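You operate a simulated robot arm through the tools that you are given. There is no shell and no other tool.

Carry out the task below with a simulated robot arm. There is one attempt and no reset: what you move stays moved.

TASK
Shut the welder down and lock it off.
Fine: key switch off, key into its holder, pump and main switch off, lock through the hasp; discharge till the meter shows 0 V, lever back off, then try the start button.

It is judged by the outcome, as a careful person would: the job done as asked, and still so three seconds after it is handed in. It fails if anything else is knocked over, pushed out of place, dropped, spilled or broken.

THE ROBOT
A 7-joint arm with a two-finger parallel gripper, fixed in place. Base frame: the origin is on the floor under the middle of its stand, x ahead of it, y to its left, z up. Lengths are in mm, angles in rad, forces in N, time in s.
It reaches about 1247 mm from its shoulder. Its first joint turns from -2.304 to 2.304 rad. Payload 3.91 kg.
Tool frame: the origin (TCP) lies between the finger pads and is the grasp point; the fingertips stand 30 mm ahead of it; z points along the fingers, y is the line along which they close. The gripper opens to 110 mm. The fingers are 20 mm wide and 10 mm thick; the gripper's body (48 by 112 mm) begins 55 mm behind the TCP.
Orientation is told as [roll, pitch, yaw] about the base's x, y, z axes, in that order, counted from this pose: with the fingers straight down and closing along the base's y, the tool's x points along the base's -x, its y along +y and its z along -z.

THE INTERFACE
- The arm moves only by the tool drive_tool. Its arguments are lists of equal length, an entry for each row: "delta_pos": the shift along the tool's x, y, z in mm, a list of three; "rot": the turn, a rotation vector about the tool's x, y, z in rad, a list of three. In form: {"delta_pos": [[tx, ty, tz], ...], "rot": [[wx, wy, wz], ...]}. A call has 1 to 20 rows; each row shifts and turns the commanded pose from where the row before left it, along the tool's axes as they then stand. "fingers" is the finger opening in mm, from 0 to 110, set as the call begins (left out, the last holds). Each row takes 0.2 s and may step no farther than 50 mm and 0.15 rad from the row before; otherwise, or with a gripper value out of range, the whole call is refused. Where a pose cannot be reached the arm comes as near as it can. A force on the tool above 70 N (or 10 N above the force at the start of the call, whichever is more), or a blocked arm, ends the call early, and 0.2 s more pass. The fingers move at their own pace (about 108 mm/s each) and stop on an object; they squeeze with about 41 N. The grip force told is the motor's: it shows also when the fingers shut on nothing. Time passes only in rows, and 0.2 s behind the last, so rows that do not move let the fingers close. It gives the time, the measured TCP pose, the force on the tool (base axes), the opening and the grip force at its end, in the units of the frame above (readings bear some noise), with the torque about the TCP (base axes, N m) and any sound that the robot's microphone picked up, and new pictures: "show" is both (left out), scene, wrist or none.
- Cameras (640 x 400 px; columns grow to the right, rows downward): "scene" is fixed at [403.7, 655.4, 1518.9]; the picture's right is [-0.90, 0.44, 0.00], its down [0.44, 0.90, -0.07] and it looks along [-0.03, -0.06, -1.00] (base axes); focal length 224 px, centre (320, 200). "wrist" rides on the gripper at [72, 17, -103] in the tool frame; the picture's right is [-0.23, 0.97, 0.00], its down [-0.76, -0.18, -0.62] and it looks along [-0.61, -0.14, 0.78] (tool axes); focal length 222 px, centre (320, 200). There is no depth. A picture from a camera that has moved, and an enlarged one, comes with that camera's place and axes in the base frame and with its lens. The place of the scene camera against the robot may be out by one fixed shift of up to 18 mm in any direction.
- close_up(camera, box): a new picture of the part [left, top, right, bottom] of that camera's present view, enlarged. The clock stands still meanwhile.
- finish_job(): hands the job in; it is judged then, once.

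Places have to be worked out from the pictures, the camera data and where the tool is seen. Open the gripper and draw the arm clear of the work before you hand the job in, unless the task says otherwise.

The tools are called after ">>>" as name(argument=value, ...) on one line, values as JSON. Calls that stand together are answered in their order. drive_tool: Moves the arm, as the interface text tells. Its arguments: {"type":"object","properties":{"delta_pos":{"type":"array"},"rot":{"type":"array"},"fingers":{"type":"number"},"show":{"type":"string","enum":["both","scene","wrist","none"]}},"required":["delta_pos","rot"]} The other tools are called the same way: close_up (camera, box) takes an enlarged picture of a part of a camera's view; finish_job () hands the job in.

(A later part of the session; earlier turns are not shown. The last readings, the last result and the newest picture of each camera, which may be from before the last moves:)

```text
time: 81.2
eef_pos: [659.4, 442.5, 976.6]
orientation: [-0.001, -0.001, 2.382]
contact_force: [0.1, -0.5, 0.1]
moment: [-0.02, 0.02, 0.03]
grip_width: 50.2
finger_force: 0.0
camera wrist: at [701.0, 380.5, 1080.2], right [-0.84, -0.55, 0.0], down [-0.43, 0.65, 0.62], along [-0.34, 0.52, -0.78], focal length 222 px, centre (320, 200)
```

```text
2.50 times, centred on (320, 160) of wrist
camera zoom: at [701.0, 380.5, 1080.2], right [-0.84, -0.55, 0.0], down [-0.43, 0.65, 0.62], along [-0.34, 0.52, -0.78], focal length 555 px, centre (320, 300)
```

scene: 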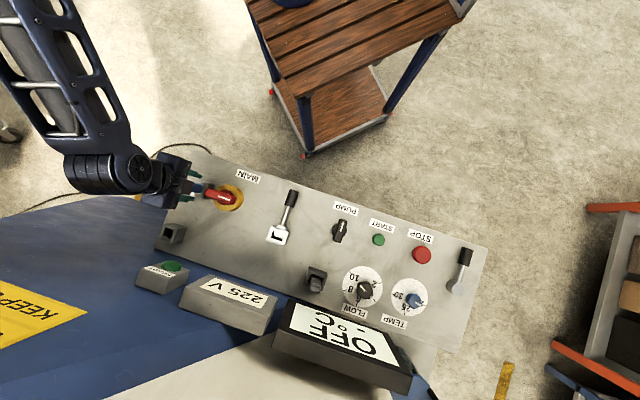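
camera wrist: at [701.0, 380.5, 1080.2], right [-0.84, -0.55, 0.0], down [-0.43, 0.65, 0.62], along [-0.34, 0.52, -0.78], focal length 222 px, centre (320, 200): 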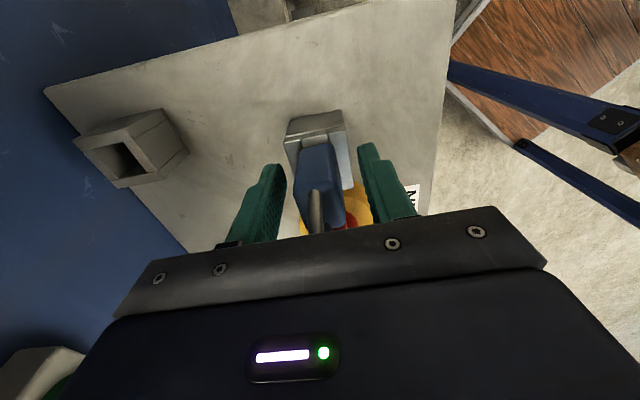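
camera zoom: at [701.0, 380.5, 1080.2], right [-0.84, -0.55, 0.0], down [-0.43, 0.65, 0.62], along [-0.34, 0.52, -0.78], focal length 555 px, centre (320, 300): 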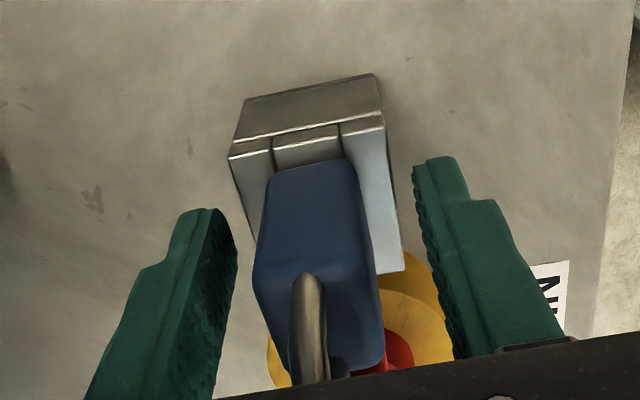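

The lock stands in the hasp. I rise clear and check it from above.

>>> drive_tool(delta_pos=[[0, 0, -15], [0, 0, -40], [0, 0, -40]], rot=[[0, 0, 0], [0, 0, 0], [0, 0, 0]], show="both")

>>> close_up(camera="wrist", box=[260, 60, 380, 160])

>>> close_up(camera="scene", box=[168, 165, 228, 205])

```text
time: 82.0
eef_pos: [659.8, 443.0, 1070.6]
orientation: [0.001, 0.0, 2.382]
contact_force: [0.7, 0.7, -0.1]
moment: [0.02, 0.01, 0.02]
grip_width: 50.3
finger_force: 0.0
camera wrist: at [701.4, 380.6, 1174.0], right [-0.84, -0.55, 0.0], down [-0.43, 0.65, 0.62], along [-0.34, 0.52, -0.78], focal length 222 px, centre (320, 200)
```

scene: 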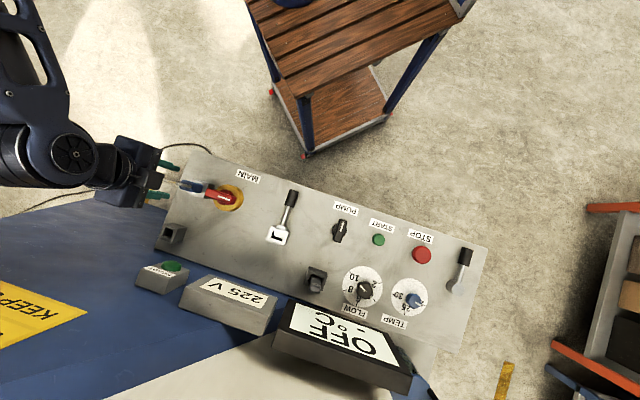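
wrist: 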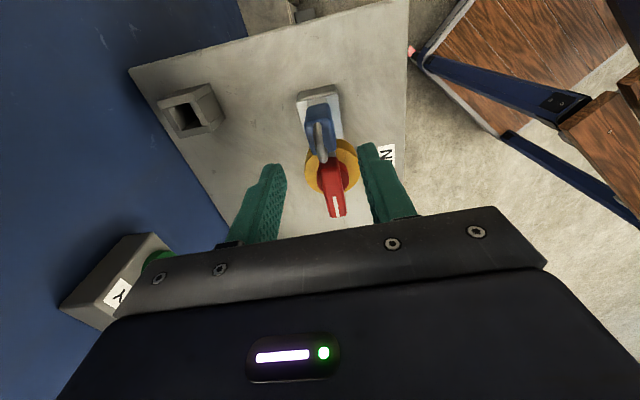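

```text
4.00 times, centred on (320, 110) of wrist
camera zoom: at [701.4, 380.6, 1174.0], right [-0.84, -0.55, 0.0], down [-0.43, 0.65, 0.62], along [-0.34, 0.52, -0.78], focal length 888 px, centre (320, 560)
```

zoom: 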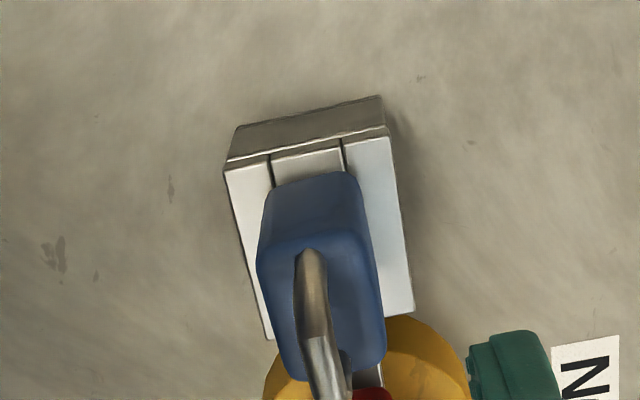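

```text
10.00 times, centred on (198, 185) of scene
camera zoom: at [403.7, 655.4, 1518.9], right [-0.9, 0.44, 0.0], down [0.44, 0.9, -0.07], along [-0.03, -0.06, -1.0], focal length 2242 px, centre (1540, 350)
```

zoom: 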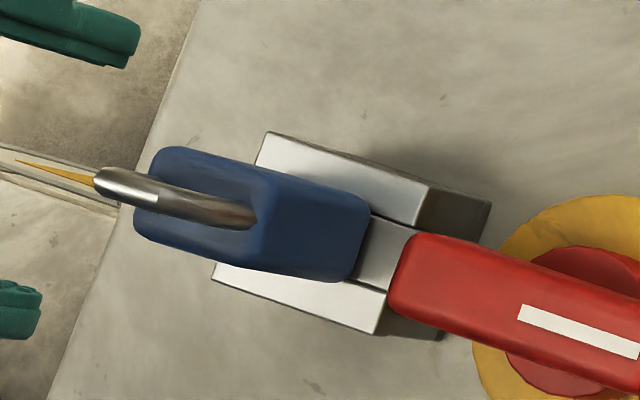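

The lock is properly through the hasp (meter 225 V and decaying). Now the discharge lever at the far left end: I turn the wrist back to yaw 0.81 and travel along the panel at a safe height.

>>> drive_tool(delta_pos=[[0, 0, -15], [0, 0, 0], [0, 0, 0], [0, 0, 0], [0, 0, 0], [0, 0, 0], [0, 0, 0], [0, 0, 0], [0, 0, 0], [0, 0, 0], [0, 0, 0], [0, 0, 0]], rot=[[0, 0, 0], [0, 0, 0.143], [0, 0, 0.143], [0, 0, 0.143], [0, 0, 0.143], [0, 0, 0.143], [0, 0, 0.143], [0, 0, 0.143], [0, 0, 0.143], [0, 0, 0.143], [0, 0, 0.143], [0, 0, 0.142]], fingers=0, show="none")

>>> drive_tool(delta_pos=[[0, 46, 0], [0, 46, 0], [0, 46, 0], [0, 46, 0], [0, 46, 0], [0, 46, 0], [0, 46, 0], [0, 46, 0], [0, 46, 0], [0, 46, 0], [0, 46, 0], [0, 46, 0]], rot=[[0, 0, 0], [0, 0, 0], [0, 0, 0], [0, 0, 0], [0, 0, 0], [0, 0, 0], [0, 0, 0], [0, 0, 0], [0, 0, 0], [0, 0, 0], [0, 0, 0], [0, 0, 0]], show="both")

```text
time: 84.6
eef_pos: [660.4, 443.9, 1088.0]
orientation: [-0.001, -0.002, 0.807]
contact_force: [0.5, -0.4, 0.0]
moment: [-0.01, -0.05, -0.01]
grip_width: 0.0
finger_force: 37.5
```

```text
time: 87.2
eef_pos: [261.3, 825.4, 1088.5]
orientation: [-0.002, 0.0, 0.808]
contact_force: [0.9, 0.1, 1.1]
moment: [0.0, 0.09, -0.01]
grip_width: 0.2
finger_force: 37.5
camera wrist: at [200.6, 782.6, 1192.1], right [-0.55, 0.84, 0.0], down [0.65, 0.43, 0.62], along [0.52, 0.34, -0.78], focal length 222 px, centre (320, 200)
```

scene: 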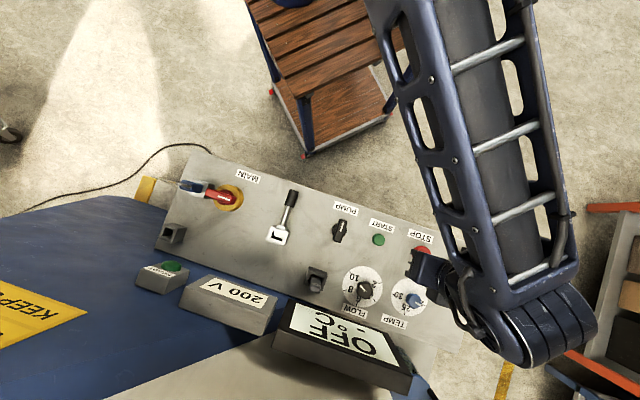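
wrist: 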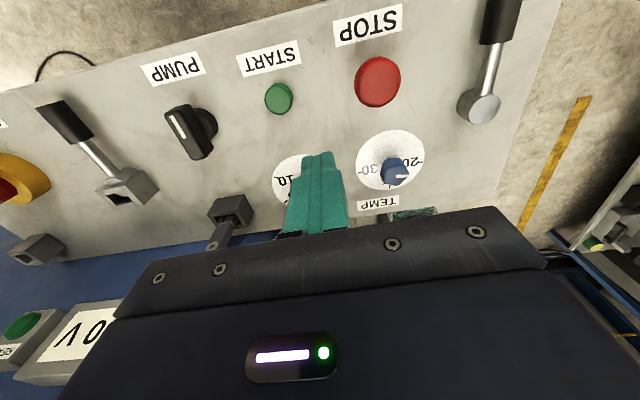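

Good view of the left end (meter 200 V). I zoom in on the discharge lever and shift a little closer for stereo.

>>> close_up(camera="wrist", box=[400, 0, 580, 140])

>>> drive_tool(delta_pos=[[0, 45, 0], [0, 45, 0]], rot=[[0, 0, 0], [0, 0, 0]], show="both")

>>> close_up(camera="wrist", box=[240, 0, 480, 160])

```text
2.86 times, centred on (490, 70) of wrist
camera zoom: at [200.6, 782.6, 1192.1], right [-0.55, 0.84, 0.0], down [0.65, 0.43, 0.62], along [0.52, 0.34, -0.78], focal length 635 px, centre (-166, 571)
```

zoom: 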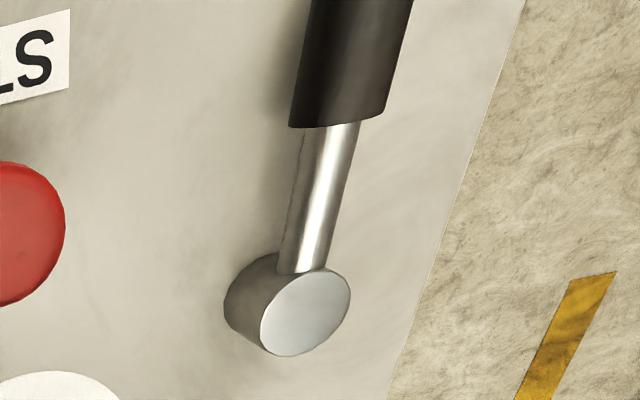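

```text
time: 87.8
eef_pos: [195.2, 886.3, 1089.1]
orientation: [-0.001, -0.002, 0.811]
contact_force: [1.3, -0.7, 1.6]
moment: [0.0, 0.07, 0.02]
grip_width: 0.2
finger_force: 37.6
camera wrist: at [134.6, 845.5, 1192.5], right [-0.55, 0.84, 0.0], down [0.65, 0.43, 0.62], along [0.52, 0.34, -0.78], focal length 222 px, centre (320, 200)
```

scene: 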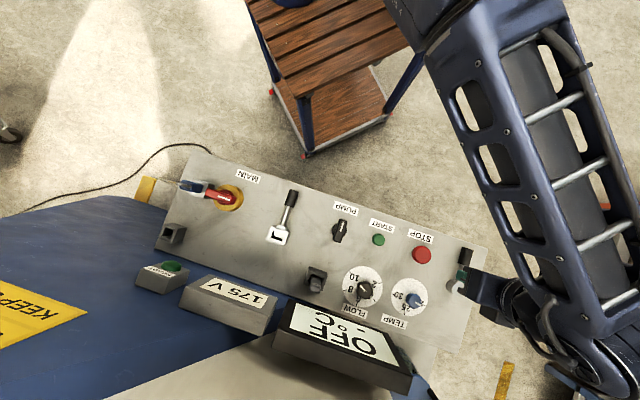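
wrist: 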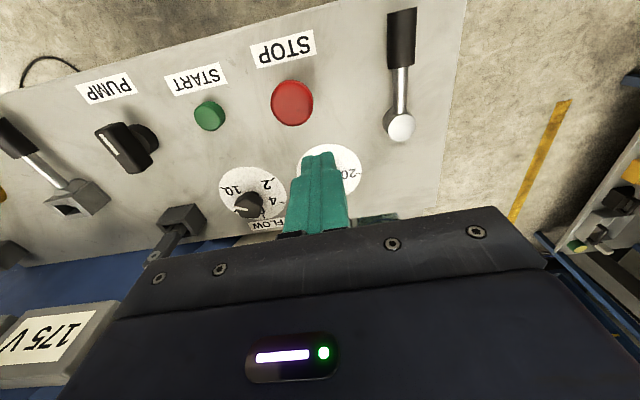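

```text
2.50 times, centred on (360, 80) of wrist
camera zoom: at [134.6, 845.5, 1192.5], right [-0.55, 0.84, 0.0], down [0.65, 0.43, 0.62], along [0.52, 0.34, -0.78], focal length 555 px, centre (220, 500)
```

zoom: 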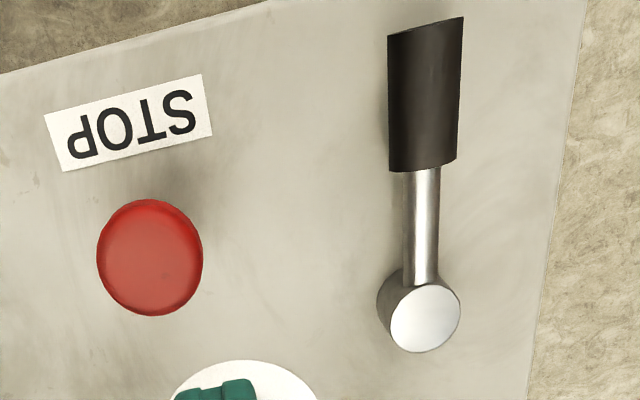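

Stereo puts the discharge lever pivot at about (162,980), the grip at about (100,919), and STOP clear to its right. By analogy with the key lever, "on" should be counter-clockwise toward the right, so I go to the left side of the grip and check.

>>> drive_tool(delta_pos=[[14.2, 41, 0], [14.2, 41, 0], [14.2, 41, 0]], rot=[[0, 0, 0], [0, 0, 0], [0, 0, 0]], show="both")

>>> close_up(camera="wrist", box=[180, 0, 420, 160])

```text
time: 88.6
eef_pos: [87.8, 932.5, 1087.2]
orientation: [-0.002, -0.003, 0.809]
contact_force: [0.1, 0.1, -1.0]
moment: [-0.01, 0.02, 0.01]
grip_width: 0.0
finger_force: 37.3
out of reach, approached as far as the arm can: row 3
camera wrist: at [26.7, 891.4, 1189.4], right [-0.55, 0.84, 0.0], down [0.65, 0.43, 0.62], along [0.52, 0.34, -0.78], focal length 222 px, centre (320, 200)
```

scene: 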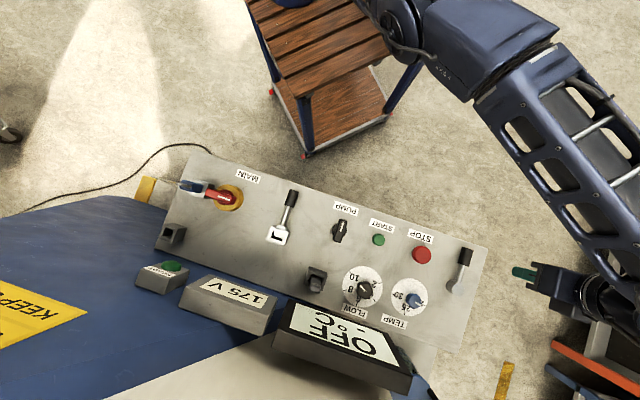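
wrist: 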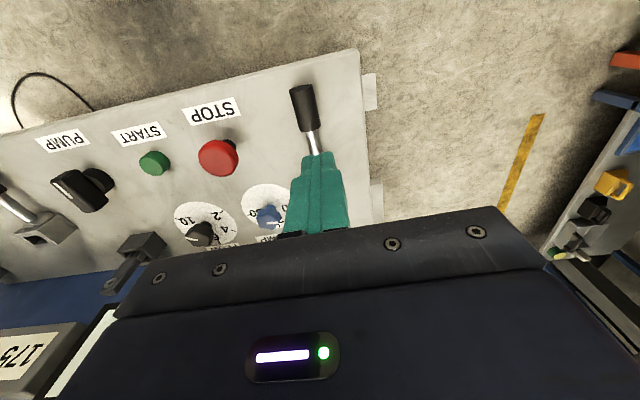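

```text
2.50 times, centred on (300, 80) of wrist
camera zoom: at [26.7, 891.4, 1189.4], right [-0.55, 0.84, 0.0], down [0.65, 0.43, 0.62], along [0.52, 0.34, -0.78], focal length 555 px, centre (370, 500)
```

zoom: 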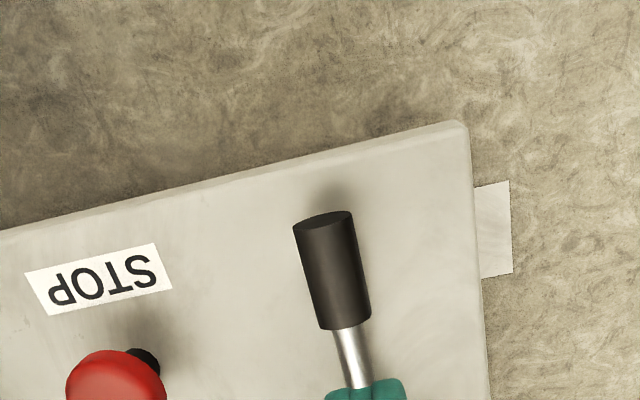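

It is slightly out of reach at this height, so I pick a push point nearer the grip's outer end (closer to the robot) and see whether that is reachable.

>>> drive_tool(delta_pos=[[15, -1, 10], [0, 0, 20]], rot=[[0, 0, 0], [0, 0, 0]], show="none")

```text
time: 89.2
eef_pos: [77.4, 920.5, 1055.8]
orientation: [0.001, 0.002, 0.81]
contact_force: [0.2, 0.3, -1.3]
moment: [0.01, 0.0, 0.02]
grip_width: 0.3
finger_force: 38.0
```

It is reachable now. I shift the remaining 14 mm left so the fingers clear the grip, and check.

>>> drive_tool(delta_pos=[[0, 8, 5], [0, 8, 5]], rot=[[0, 0, 0], [0, 0, 0]], show="both")

>>> close_up(camera="wrist", box=[220, 40, 420, 200])

```text
time: 89.8
eef_pos: [64.8, 931.2, 1046.5]
orientation: [0.0, -0.002, 0.81]
contact_force: [0.4, 0.1, 0.6]
moment: [0.01, 0.01, -0.02]
grip_width: 0.0
finger_force: 37.0
camera wrist: at [3.5, 889.5, 1148.4], right [-0.55, 0.84, 0.0], down [0.65, 0.43, 0.62], along [0.52, 0.34, -0.78], focal length 222 px, centre (320, 200)
```

scene: 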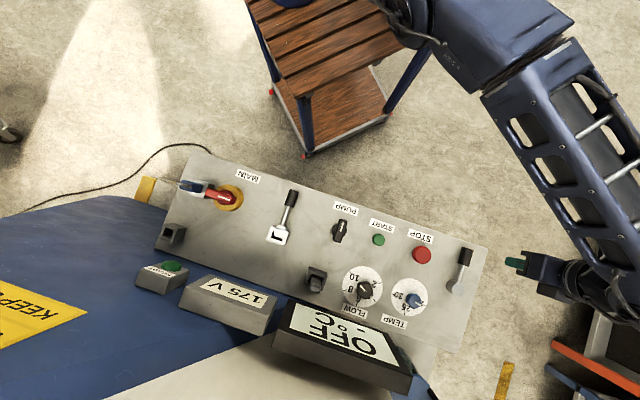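
wrist: 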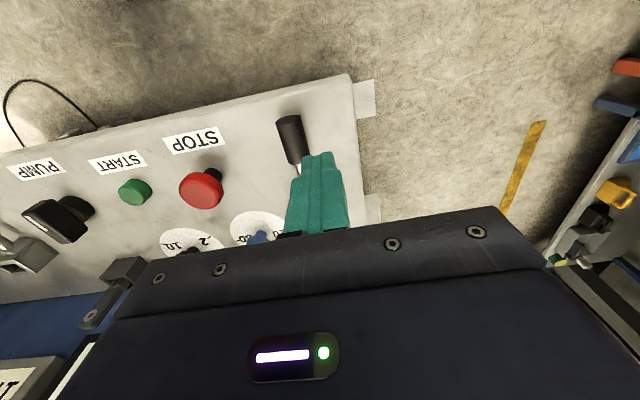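

```text
2.50 times, centred on (320, 120) of wrist
camera zoom: at [3.5, 889.5, 1148.4], right [-0.55, 0.84, 0.0], down [0.65, 0.43, 0.62], along [0.52, 0.34, -0.78], focal length 555 px, centre (320, 400)
```

zoom: 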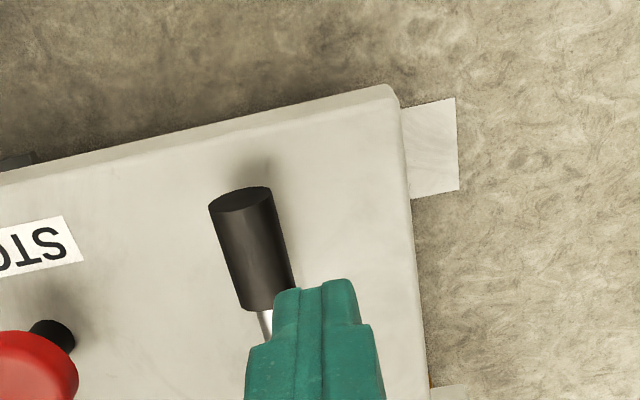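

The grip is confirmed at about (101,918), and the fingers are about 10 mm clear to its left. I descend to grip height.

>>> drive_tool(delta_pos=[[0, 0, 40], [0, 0, 40], [0, 0, 20]], rot=[[0, 0, 0], [0, 0, 0], [0, 0, 0]], show="both")

```text
time: 90.6
eef_pos: [64.7, 928.9, 946.4]
orientation: [0.001, -0.002, 0.809]
contact_force: [0.6, -0.4, 0.8]
moment: [0.0, 0.0, 0.02]
grip_width: 0.0
finger_force: 37.8
camera wrist: at [3.8, 887.8, 1049.1], right [-0.55, 0.84, 0.0], down [0.65, 0.43, 0.62], along [0.52, 0.34, -0.78], focal length 222 px, centre (320, 200)
```

scene: 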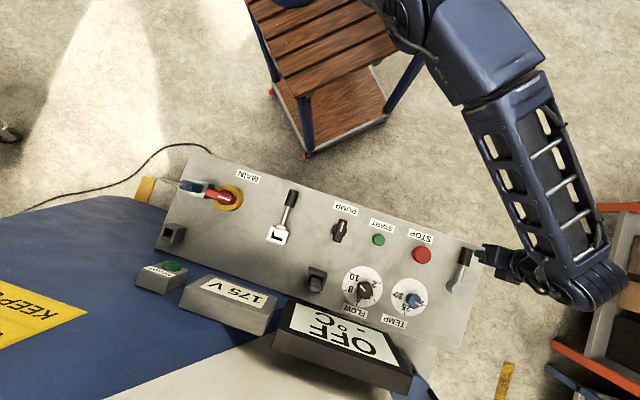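
wrist: 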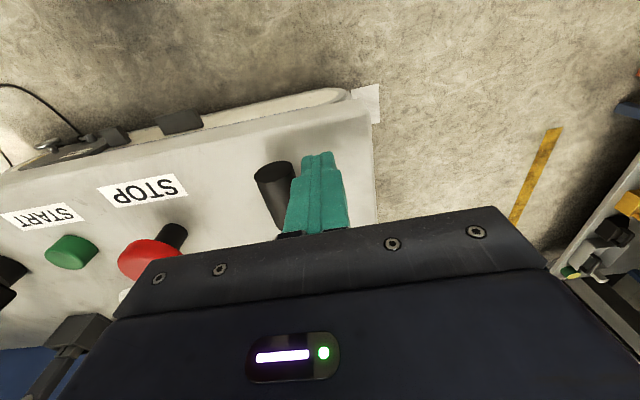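

I push the grip to the right (counter-clockwise) by about 15–20° as a test.

>>> drive_tool(delta_pos=[[0, -14, 0], [0, -14, 0], [0, -9, 0]], rot=[[0, 0, 0], [0, 0, 0], [0, 0, 0]], show="both")

```text
time: 91.1
eef_pos: [72.6, 920.7, 944.6]
orientation: [0.016, -0.005, 0.815]
contact_force: [-11.8, 44.5, -14.4]
moment: [1.15, 0.44, 0.39]
grip_width: 0.0
finger_force: 37.7
stopped in row 2: the force on the tool passed its limit at 87 N (the readings are from after the stop); the commanded pose is now the measured one
camera wrist: at [12.4, 878.0, 1048.4], right [-0.55, 0.83, 0.02], down [0.66, 0.42, 0.63], along [0.51, 0.36, -0.78], focal length 222 px, centre (320, 200)
```

scene: 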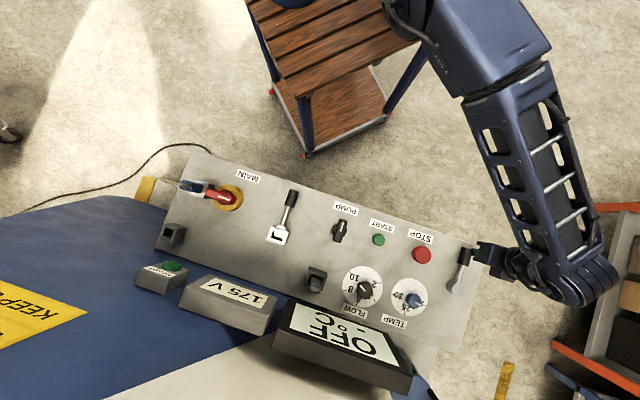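
wrist: 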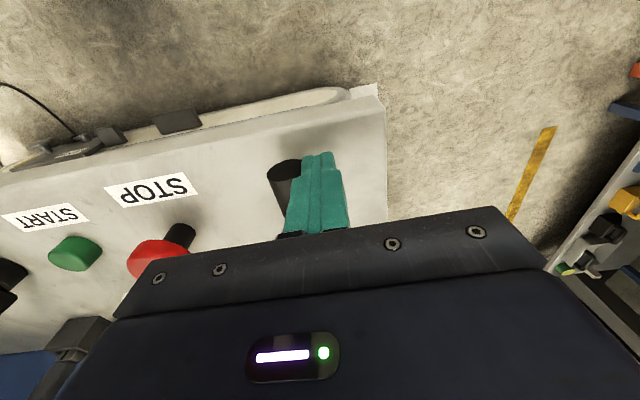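

It is blocked that way (87 N), so "on" must be clockwise, toward the left. I back off, rise, and go to the right side of the grip instead.

>>> drive_tool(delta_pos=[[0, 12, 0], [0, 0, -45], [0, 0, -45], [0, -42, 0], [0, -42, 0]], rot=[[0, 0, 0], [0.016, 0.005, 0], [0, 0, 0], [0, 0, 0], [0, 0, 0]], show="both")

>>> close_up(camera="wrist", box=[280, 40, 480, 200])

```text
time: 92.3
eef_pos: [128.2, 869.6, 1034.5]
orientation: [-0.003, 0.001, 0.815]
contact_force: [0.8, -0.2, -1.1]
moment: [0.02, -0.04, 0.01]
grip_width: 0.0
finger_force: 37.6
camera wrist: at [67.0, 829.6, 1138.6], right [-0.55, 0.83, 0.0], down [0.65, 0.43, 0.62], along [0.52, 0.34, -0.78], focal length 222 px, centre (320, 200)
```

scene: 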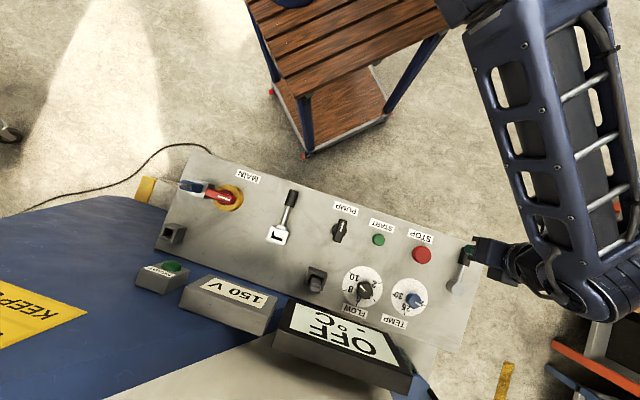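
wrist: 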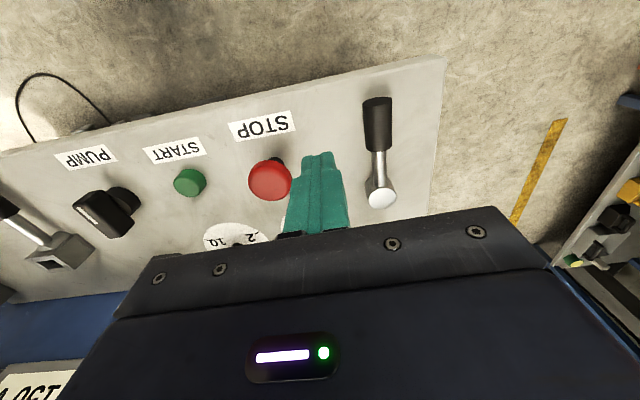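

```text
2.50 times, centred on (380, 120) of wrist
camera zoom: at [67.0, 829.6, 1138.6], right [-0.55, 0.83, 0.0], down [0.65, 0.43, 0.62], along [0.52, 0.34, -0.78], focal length 555 px, centre (170, 400)
```

zoom: 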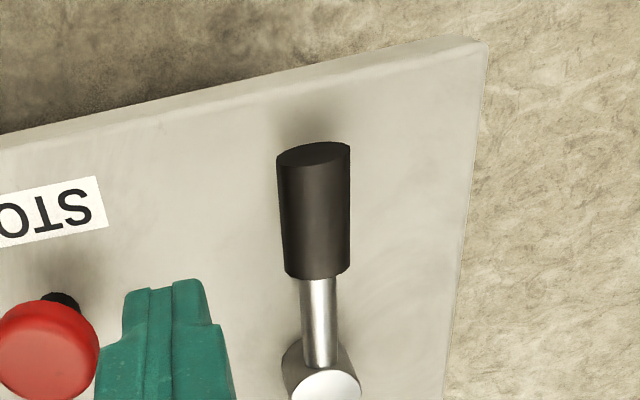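

The lever is unchanged at 6 o'clock, and the fingers are now to its right. I descend and test pushing it left.

>>> drive_tool(delta_pos=[[0, 0, 45], [0, 0, 44], [0, 14, 0], [0, 14, 0], [0, 12, 0]], rot=[[0, 0, 0], [0, 0, 0], [0, 0, 0], [0, 0, 0], [0, 0, 0]], show="both")

```text
time: 93.5
eef_pos: [98.2, 896.4, 949.7]
orientation: [-0.004, -0.001, 0.814]
contact_force: [-1.0, 0.0, -1.6]
moment: [0.01, 0.0, -0.02]
grip_width: 0.0
finger_force: 37.4
camera wrist: at [36.5, 855.9, 1052.2], right [-0.55, 0.83, 0.0], down [0.65, 0.43, 0.62], along [0.52, 0.34, -0.78], focal length 222 px, centre (320, 200)
```

scene: 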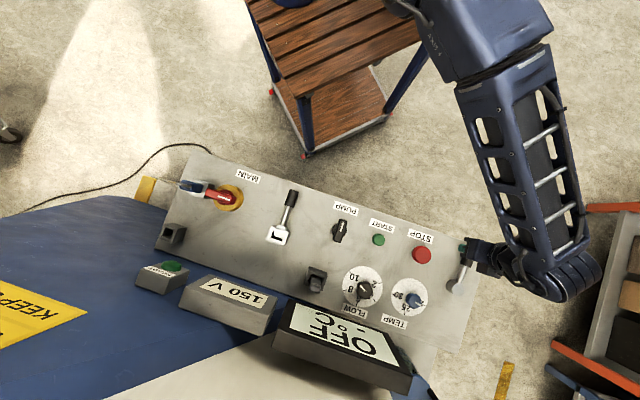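
wrist: 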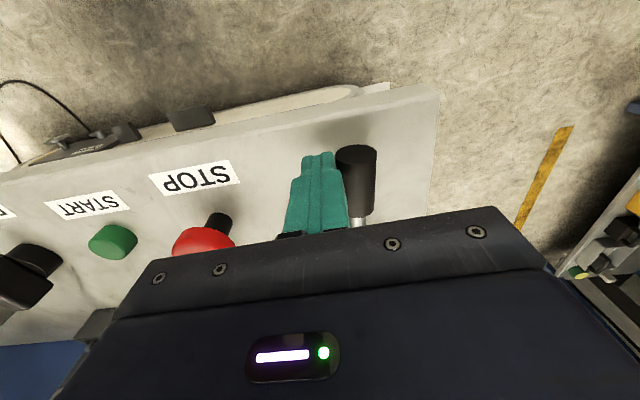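

The lever moves freely to the left. I continue along the arc to about 30°.

>>> drive_tool(delta_pos=[[0, 11, 2], [0, 11, 0], [-1.5, 8.5, 0], [-1.5, 8.5, 0]], rot=[[0, 0, 0], [0, 0, 0], [0, 0, 0], [0, 0, 0]], show="both")

```text
time: 94.5
eef_pos: [71.3, 926.3, 947.0]
orientation: [-0.003, 0.0, 0.813]
contact_force: [0.2, 0.8, 0.6]
moment: [0.01, 0.02, 0.01]
grip_width: 0.2
finger_force: 37.8
camera wrist: at [10.5, 884.2, 1049.3], right [-0.55, 0.83, 0.0], down [0.65, 0.43, 0.62], along [0.52, 0.34, -0.78], focal length 222 px, centre (320, 200)
```

scene: 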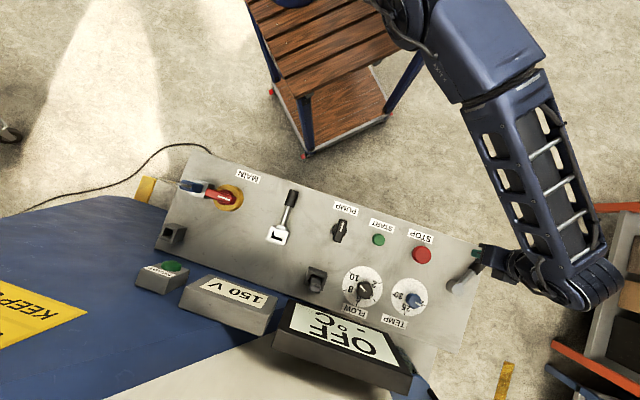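
wrist: 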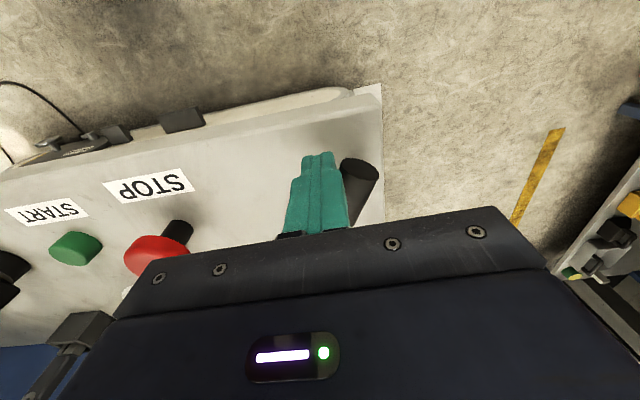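

It follows well at about 30°. I continue to about 45°.

>>> drive_tool(delta_pos=[[-4.5, 11.5, 0], [-4.5, 11.5, 0], [0, 0, 0]], rot=[[0, 0, 0], [0, 0, 0], [0, 0, 0]], show="both")

```text
time: 95.3
eef_pos: [62.1, 947.3, 946.8]
orientation: [-0.003, -0.002, 0.814]
contact_force: [0.5, -0.3, 0.0]
moment: [0.01, 0.01, -0.01]
grip_width: 0.1
finger_force: 37.7
camera wrist: at [0.5, 905.9, 1050.1], right [-0.55, 0.83, 0.0], down [0.65, 0.43, 0.62], along [0.52, 0.34, -0.78], focal length 222 px, centre (320, 200)
```

scene: 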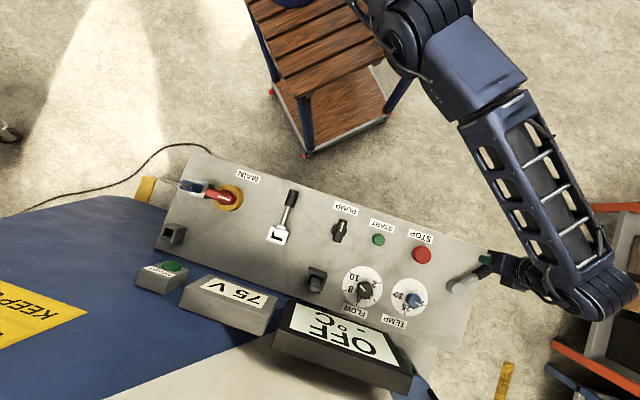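
wrist: 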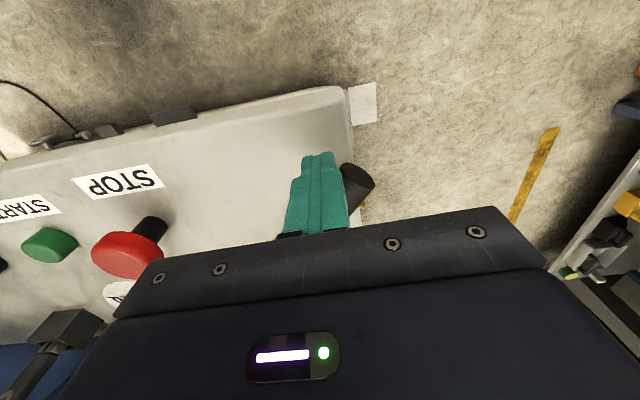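

The meter dropped to 75 V, so discharge is active at this position. I hold still and watch it fall.

>>> drive_tool(delta_pos=[[0, 0, 0], [0, 0, 0], [0, 0, 0], [0, 0, 0], [0, 0, 0], [0, 0, 0]], rot=[[0, 0, 0], [0, 0, 0], [0, 0, 0], [0, 0, 0], [0, 0, 0], [0, 0, 0]], show="scene")

>>> close_up(camera="scene", box=[130, 250, 410, 390])

```text
time: 96.7
eef_pos: [61.4, 947.8, 945.7]
orientation: [-0.005, -0.001, 0.812]
contact_force: [-0.1, 0.2, 0.3]
moment: [-0.03, 0.02, -0.02]
grip_width: 0.0
finger_force: 37.4
```

scene: 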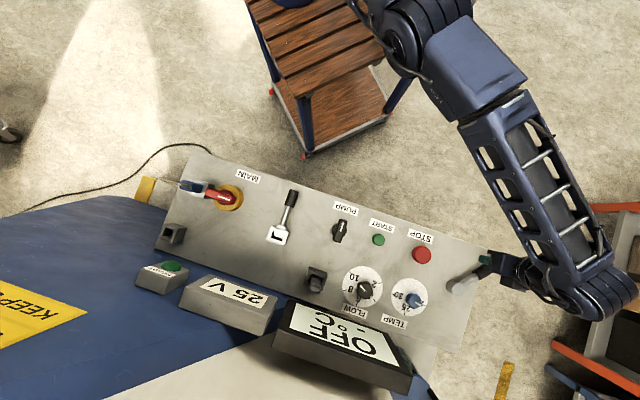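

```text
2.29 times, centred on (270, 320) of scene
camera zoom: at [403.7, 655.4, 1518.9], right [-0.9, 0.44, 0.0], down [0.44, 0.9, -0.07], along [-0.03, -0.06, -1.0], focal length 512 px, centre (434, -74)
```

zoom: 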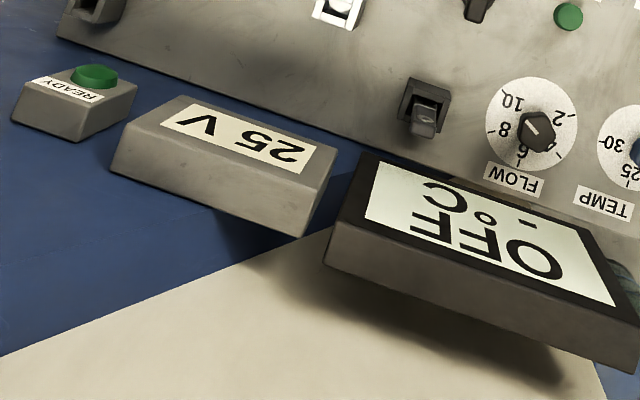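

It reads 25 V and falling. I keep holding the lever until it shows 0 V.

>>> drive_tool(delta_pos=[[0, 0, 0], [0, 0, 0], [0, 0, 0], [0, 0, 0], [0, 0, 0], [0, 0, 0], [0, 0, 0], [0, 0, 0], [0, 0, 0], [0, 0, 0], [0, 0, 0], [0, 0, 0]], rot=[[0, 0, 0], [0, 0, 0], [0, 0, 0], [0, 0, 0], [0, 0, 0], [0, 0, 0], [0, 0, 0], [0, 0, 0], [0, 0, 0], [0, 0, 0], [0, 0, 0], [0, 0, 0]], show="scene")

>>> close_up(camera="scene", box=[130, 250, 410, 390])

```text
time: 99.3
eef_pos: [62.5, 948.2, 946.6]
orientation: [-0.005, -0.002, 0.813]
contact_force: [0.3, -0.2, 0.1]
moment: [0.02, -0.01, -0.01]
grip_width: 0.0
finger_force: 38.0
```

scene: 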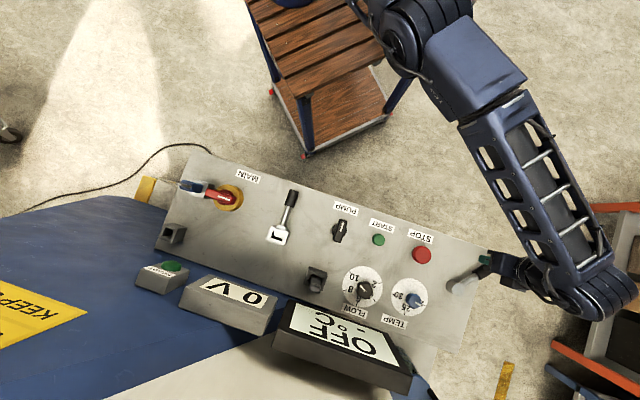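

```text
2.29 times, centred on (270, 320) of scene
camera zoom: at [403.7, 655.4, 1518.9], right [-0.9, 0.44, 0.0], down [0.44, 0.9, -0.07], along [-0.03, -0.06, -1.0], focal length 512 px, centre (434, -74)
```

zoom: 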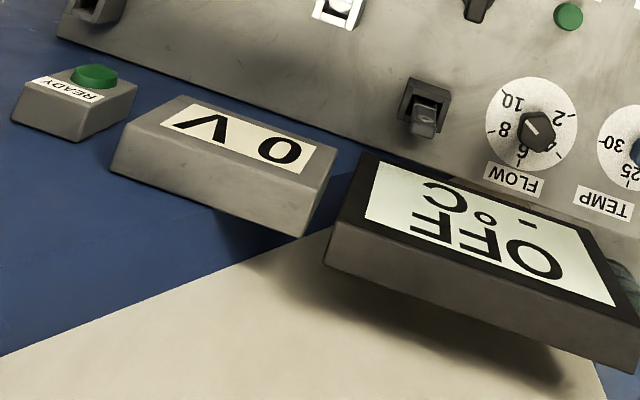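

The meter shows 0 V. I wait a few more seconds to be sure, then back the fingers off the lever to see whether it stays.

>>> drive_tool(delta_pos=[[0, 0, 0], [0, 0, 0], [0, 0, 0], [0, 0, 0], [0, 0, 0], [0, 0, 0], [0, 0, 0], [0, 0, 0], [0, 0, 0], [0, 0, 0], [4, -10, 0], [0, 0, 0]], rot=[[0, 0, 0], [0, 0, 0], [0, 0, 0], [0, 0, 0], [0, 0, 0], [0, 0, 0], [0, 0, 0], [0, 0, 0], [0, 0, 0], [0, 0, 0], [0, 0, 0], [0, 0, 0]], show="both")

>>> close_up(camera="scene", box=[420, 220, 520, 320])

```text
time: 101.9
eef_pos: [66.9, 937.3, 946.5]
orientation: [-0.004, -0.001, 0.814]
contact_force: [-0.3, -0.2, -0.5]
moment: [0.02, -0.02, 0.01]
grip_width: 0.0
finger_force: 37.8
camera wrist: at [4.8, 896.0, 1049.3], right [-0.55, 0.83, 0.0], down [0.65, 0.43, 0.62], along [0.52, 0.34, -0.78], focal length 222 px, centre (320, 200)
```

scene: 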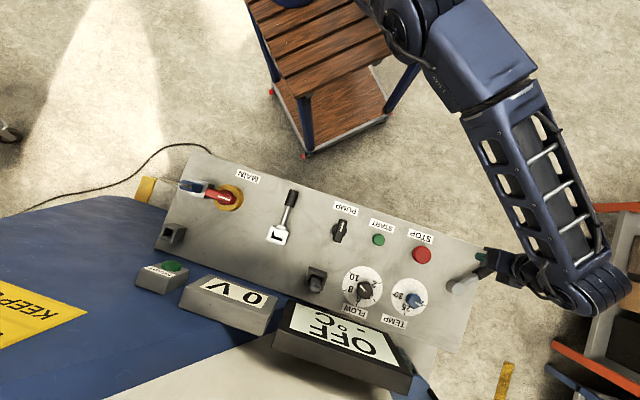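
wrist: 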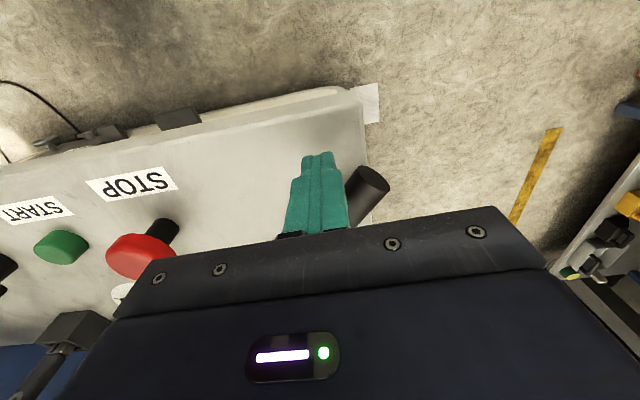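

```text
4.00 times, centred on (470, 270) of scene
camera zoom: at [403.7, 655.4, 1518.9], right [-0.9, 0.44, 0.0], down [0.44, 0.9, -0.07], along [-0.03, -0.06, -1.0], focal length 897 px, centre (-280, -80)
```

zoom: 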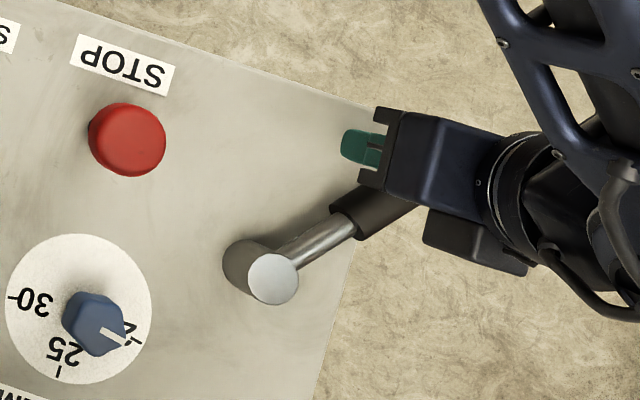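

The lever stays where I left it, so I must pull it back. I'll raise, turn the wrist to about 0.1 rad, open the fingers wide so that one finger comes down on the lever's far side, and then draw it back.

>>> drive_tool(delta_pos=[[0, 0, -35], [0, 0, -35], [0, 0, 0], [0, 0, 0], [0, 0, 0], [0, 0, 0], [0, 0, 0]], rot=[[0, 0, 0], [0, 0, 0], [0, 0, 0.1436], [0, 0, 0.1436], [0, 0, 0.1436], [0, 0, 0.1436], [0, 0, 0.1436]], fingers=110, show="both")

>>> close_up(camera="wrist", box=[180, 40, 500, 240])

>>> close_up(camera="scene", box=[420, 220, 520, 320])

```text
time: 103.5
eef_pos: [65.1, 936.9, 1017.1]
orientation: [-0.002, -0.004, 0.094]
contact_force: [-0.1, 0.9, -0.1]
moment: [0.0, -0.03, -0.01]
grip_width: 110.2
finger_force: 0.0
camera wrist: at [-7.8, 947.2, 1118.9], right [0.14, 0.99, 0.0], down [0.77, -0.1, 0.63], along [0.62, -0.09, -0.78], focal length 222 px, centre (320, 200)
```

scene: 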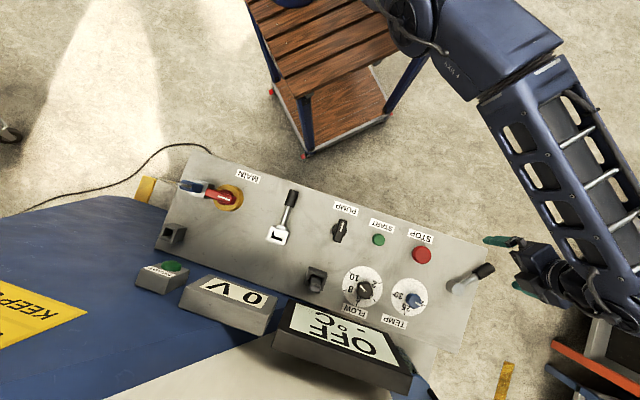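
wrist: 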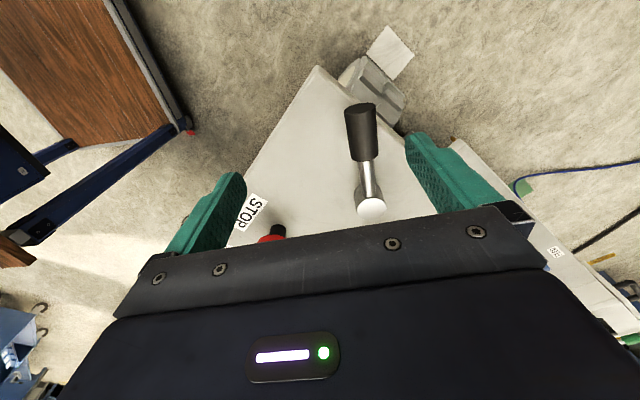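

```text
2.00 times, centred on (340, 140) of wrist
camera zoom: at [-7.8, 947.2, 1118.9], right [0.14, 0.99, 0.0], down [0.77, -0.1, 0.63], along [0.62, -0.09, -0.78], focal length 444 px, centre (280, 320)
```

zoom: 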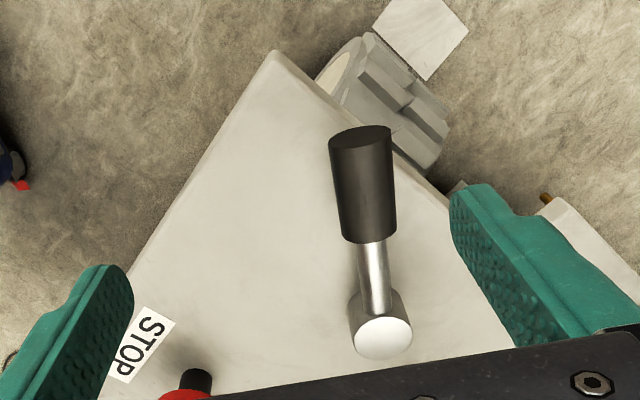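

```text
4.00 times, centred on (470, 270) of scene
camera zoom: at [403.7, 655.4, 1518.9], right [-0.9, 0.44, 0.0], down [0.44, 0.9, -0.07], along [-0.03, -0.06, -1.0], focal length 897 px, centre (-280, -80)
```

zoom: 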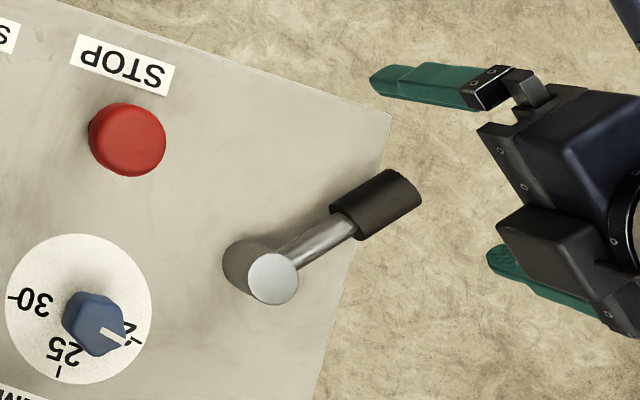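

The grip lies between the two fingers in plan, with the far finger just beyond it. I shift 5 mm outward for clearance and descend.

>>> drive_tool(delta_pos=[[0, 5, 10], [0, 1, 30], [0, 0, 28]], rot=[[0, 0, 0], [0, 0, 0], [0, 0, 0]], show="both")

>>> close_up(camera="wrist", box=[180, 40, 500, 240])

```text
time: 104.3
eef_pos: [63.6, 944.7, 949.8]
orientation: [-0.003, -0.003, 0.097]
contact_force: [0.8, 0.2, 0.5]
moment: [0.04, -0.05, -0.03]
grip_width: 110.1
finger_force: 0.0
camera wrist: at [-9.4, 954.1, 1052.9], right [0.13, 0.99, 0.0], down [0.77, -0.1, 0.63], along [0.62, -0.08, -0.78], focal length 222 px, centre (320, 200)
```

scene: 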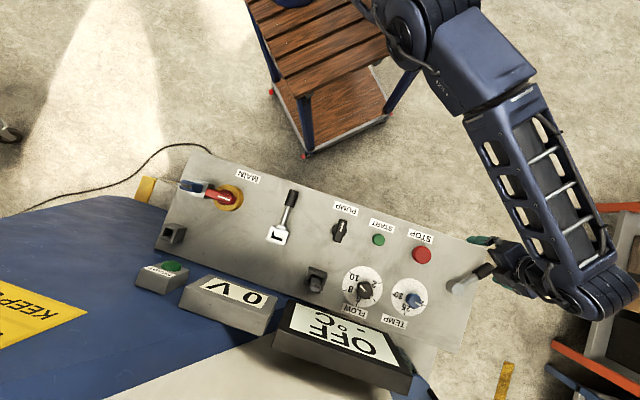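
wrist: 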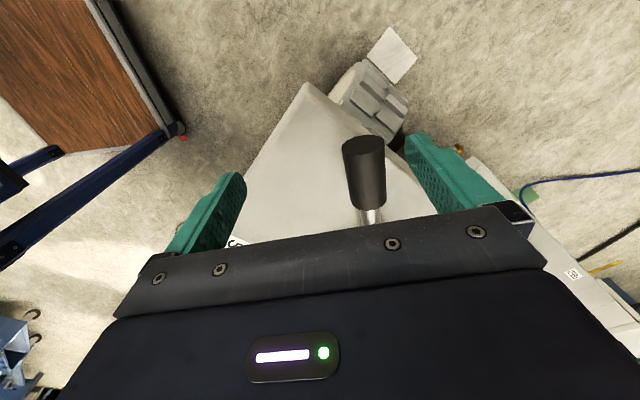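

```text
2.00 times, centred on (340, 140) of wrist
camera zoom: at [-9.4, 954.1, 1052.9], right [0.13, 0.99, 0.0], down [0.77, -0.1, 0.63], along [0.62, -0.08, -0.78], focal length 444 px, centre (280, 320)
```

zoom: 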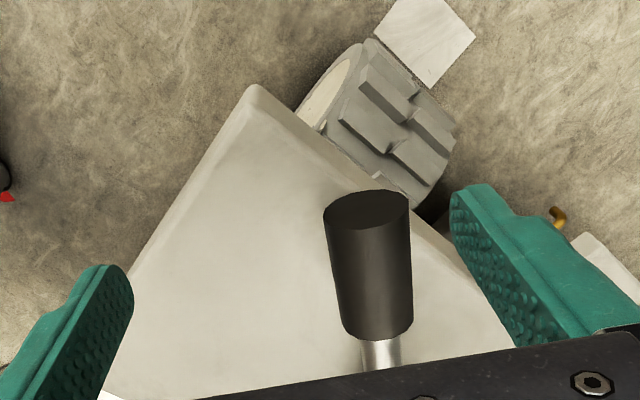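

The grip is between the open fingers. I draw it back with the far finger: first contact, then along the arc while turning the wrist with it.

>>> drive_tool(delta_pos=[[-0.9, -12.7, 1], [-4.9, -9.7, 0], [-4.0, -10.1, 0], [-4.2, -8.5, 0], [-3.5, -8.8, 0]], rot=[[0, 0, 0], [0, 0, -0.095], [0, 0, -0.095], [0, 0, -0.087], [0, 0, -0.087]], show="both")

>>> close_up(camera="scene", box=[420, 220, 520, 320])

```text
time: 105.5
eef_pos: [92.5, 899.9, 947.4]
orientation: [-0.004, -0.001, 0.461]
contact_force: [-0.1, -0.1, 0.2]
moment: [0.02, 0.0, 0.01]
grip_width: 109.8
finger_force: 0.1
camera wrist: at [20.1, 881.8, 1049.8], right [-0.23, 0.97, 0.0], down [0.76, 0.18, 0.63], along [0.61, 0.14, -0.78], focal length 222 px, centre (320, 200)
```

scene: 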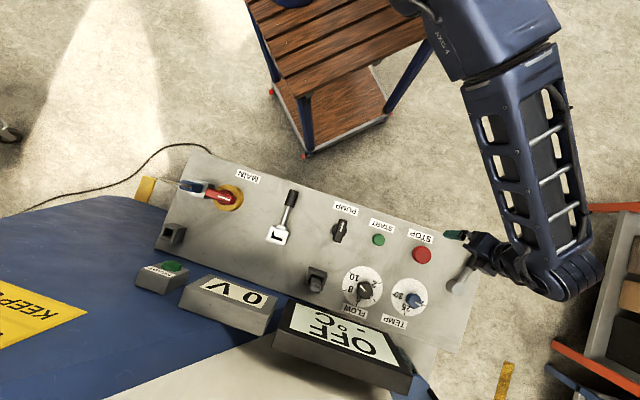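
wrist: 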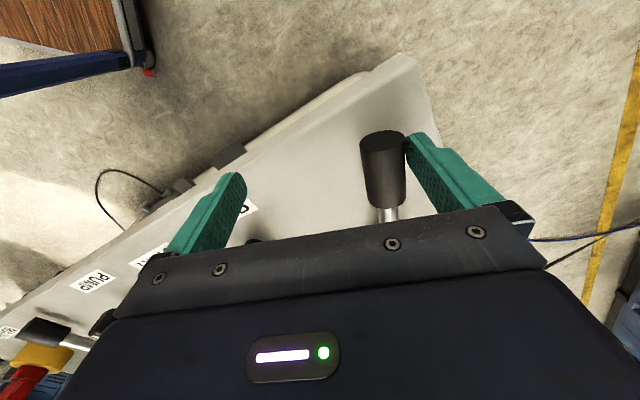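

```text
4.00 times, centred on (470, 270) of scene
camera zoom: at [403.7, 655.4, 1518.9], right [-0.9, 0.44, 0.0], down [0.44, 0.9, -0.07], along [-0.03, -0.06, -1.0], focal length 897 px, centre (-280, -80)
```

zoom: 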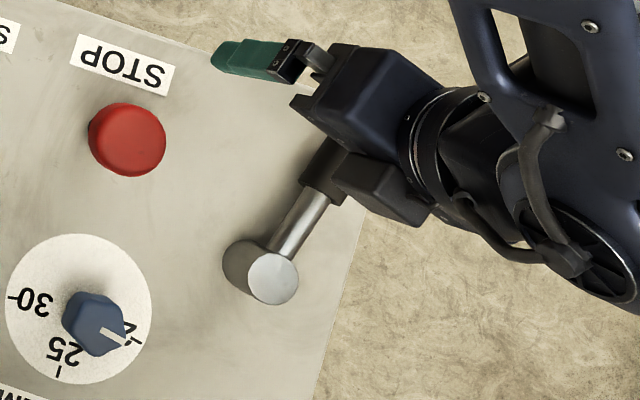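

The lever follows the finger. I continue the arc to 6 o'clock, keeping the other finger clear of STOP.

>>> drive_tool(delta_pos=[[-3.3, -7.8, 0], [-2.6, -8.1, 0], [-4.2, -8.4, 0]], rot=[[0, 0, -0.088], [0, 0, -0.088], [0, 0, -0.087]], show="both")

>>> close_up(camera="scene", box=[400, 220, 500, 320])

```text
time: 106.3
eef_pos: [112.1, 884.3, 947.8]
orientation: [-0.004, -0.003, 0.725]
contact_force: [-0.8, -0.3, -0.9]
moment: [-0.01, 0.02, 0.01]
grip_width: 110.0
finger_force: 0.1
camera wrist: at [47.4, 848.0, 1050.5], right [-0.47, 0.88, 0.0], down [0.69, 0.37, 0.62], along [0.55, 0.29, -0.78], focal length 222 px, centre (320, 200)
```

scene: 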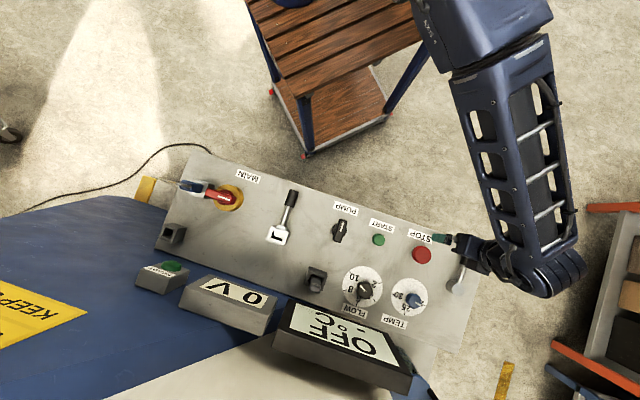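
wrist: 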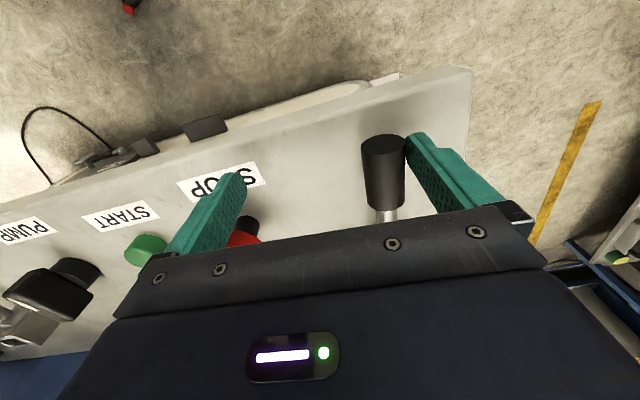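

```text
4.00 times, centred on (450, 270) of scene
camera zoom: at [403.7, 655.4, 1518.9], right [-0.9, 0.44, 0.0], down [0.44, 0.9, -0.07], along [-0.03, -0.06, -1.0], focal length 897 px, centre (-200, -80)
```

zoom: 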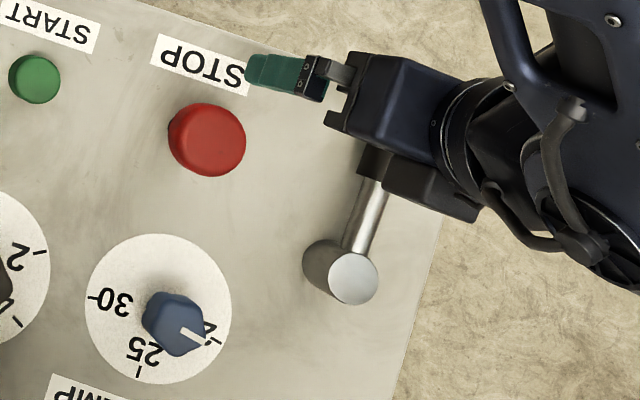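

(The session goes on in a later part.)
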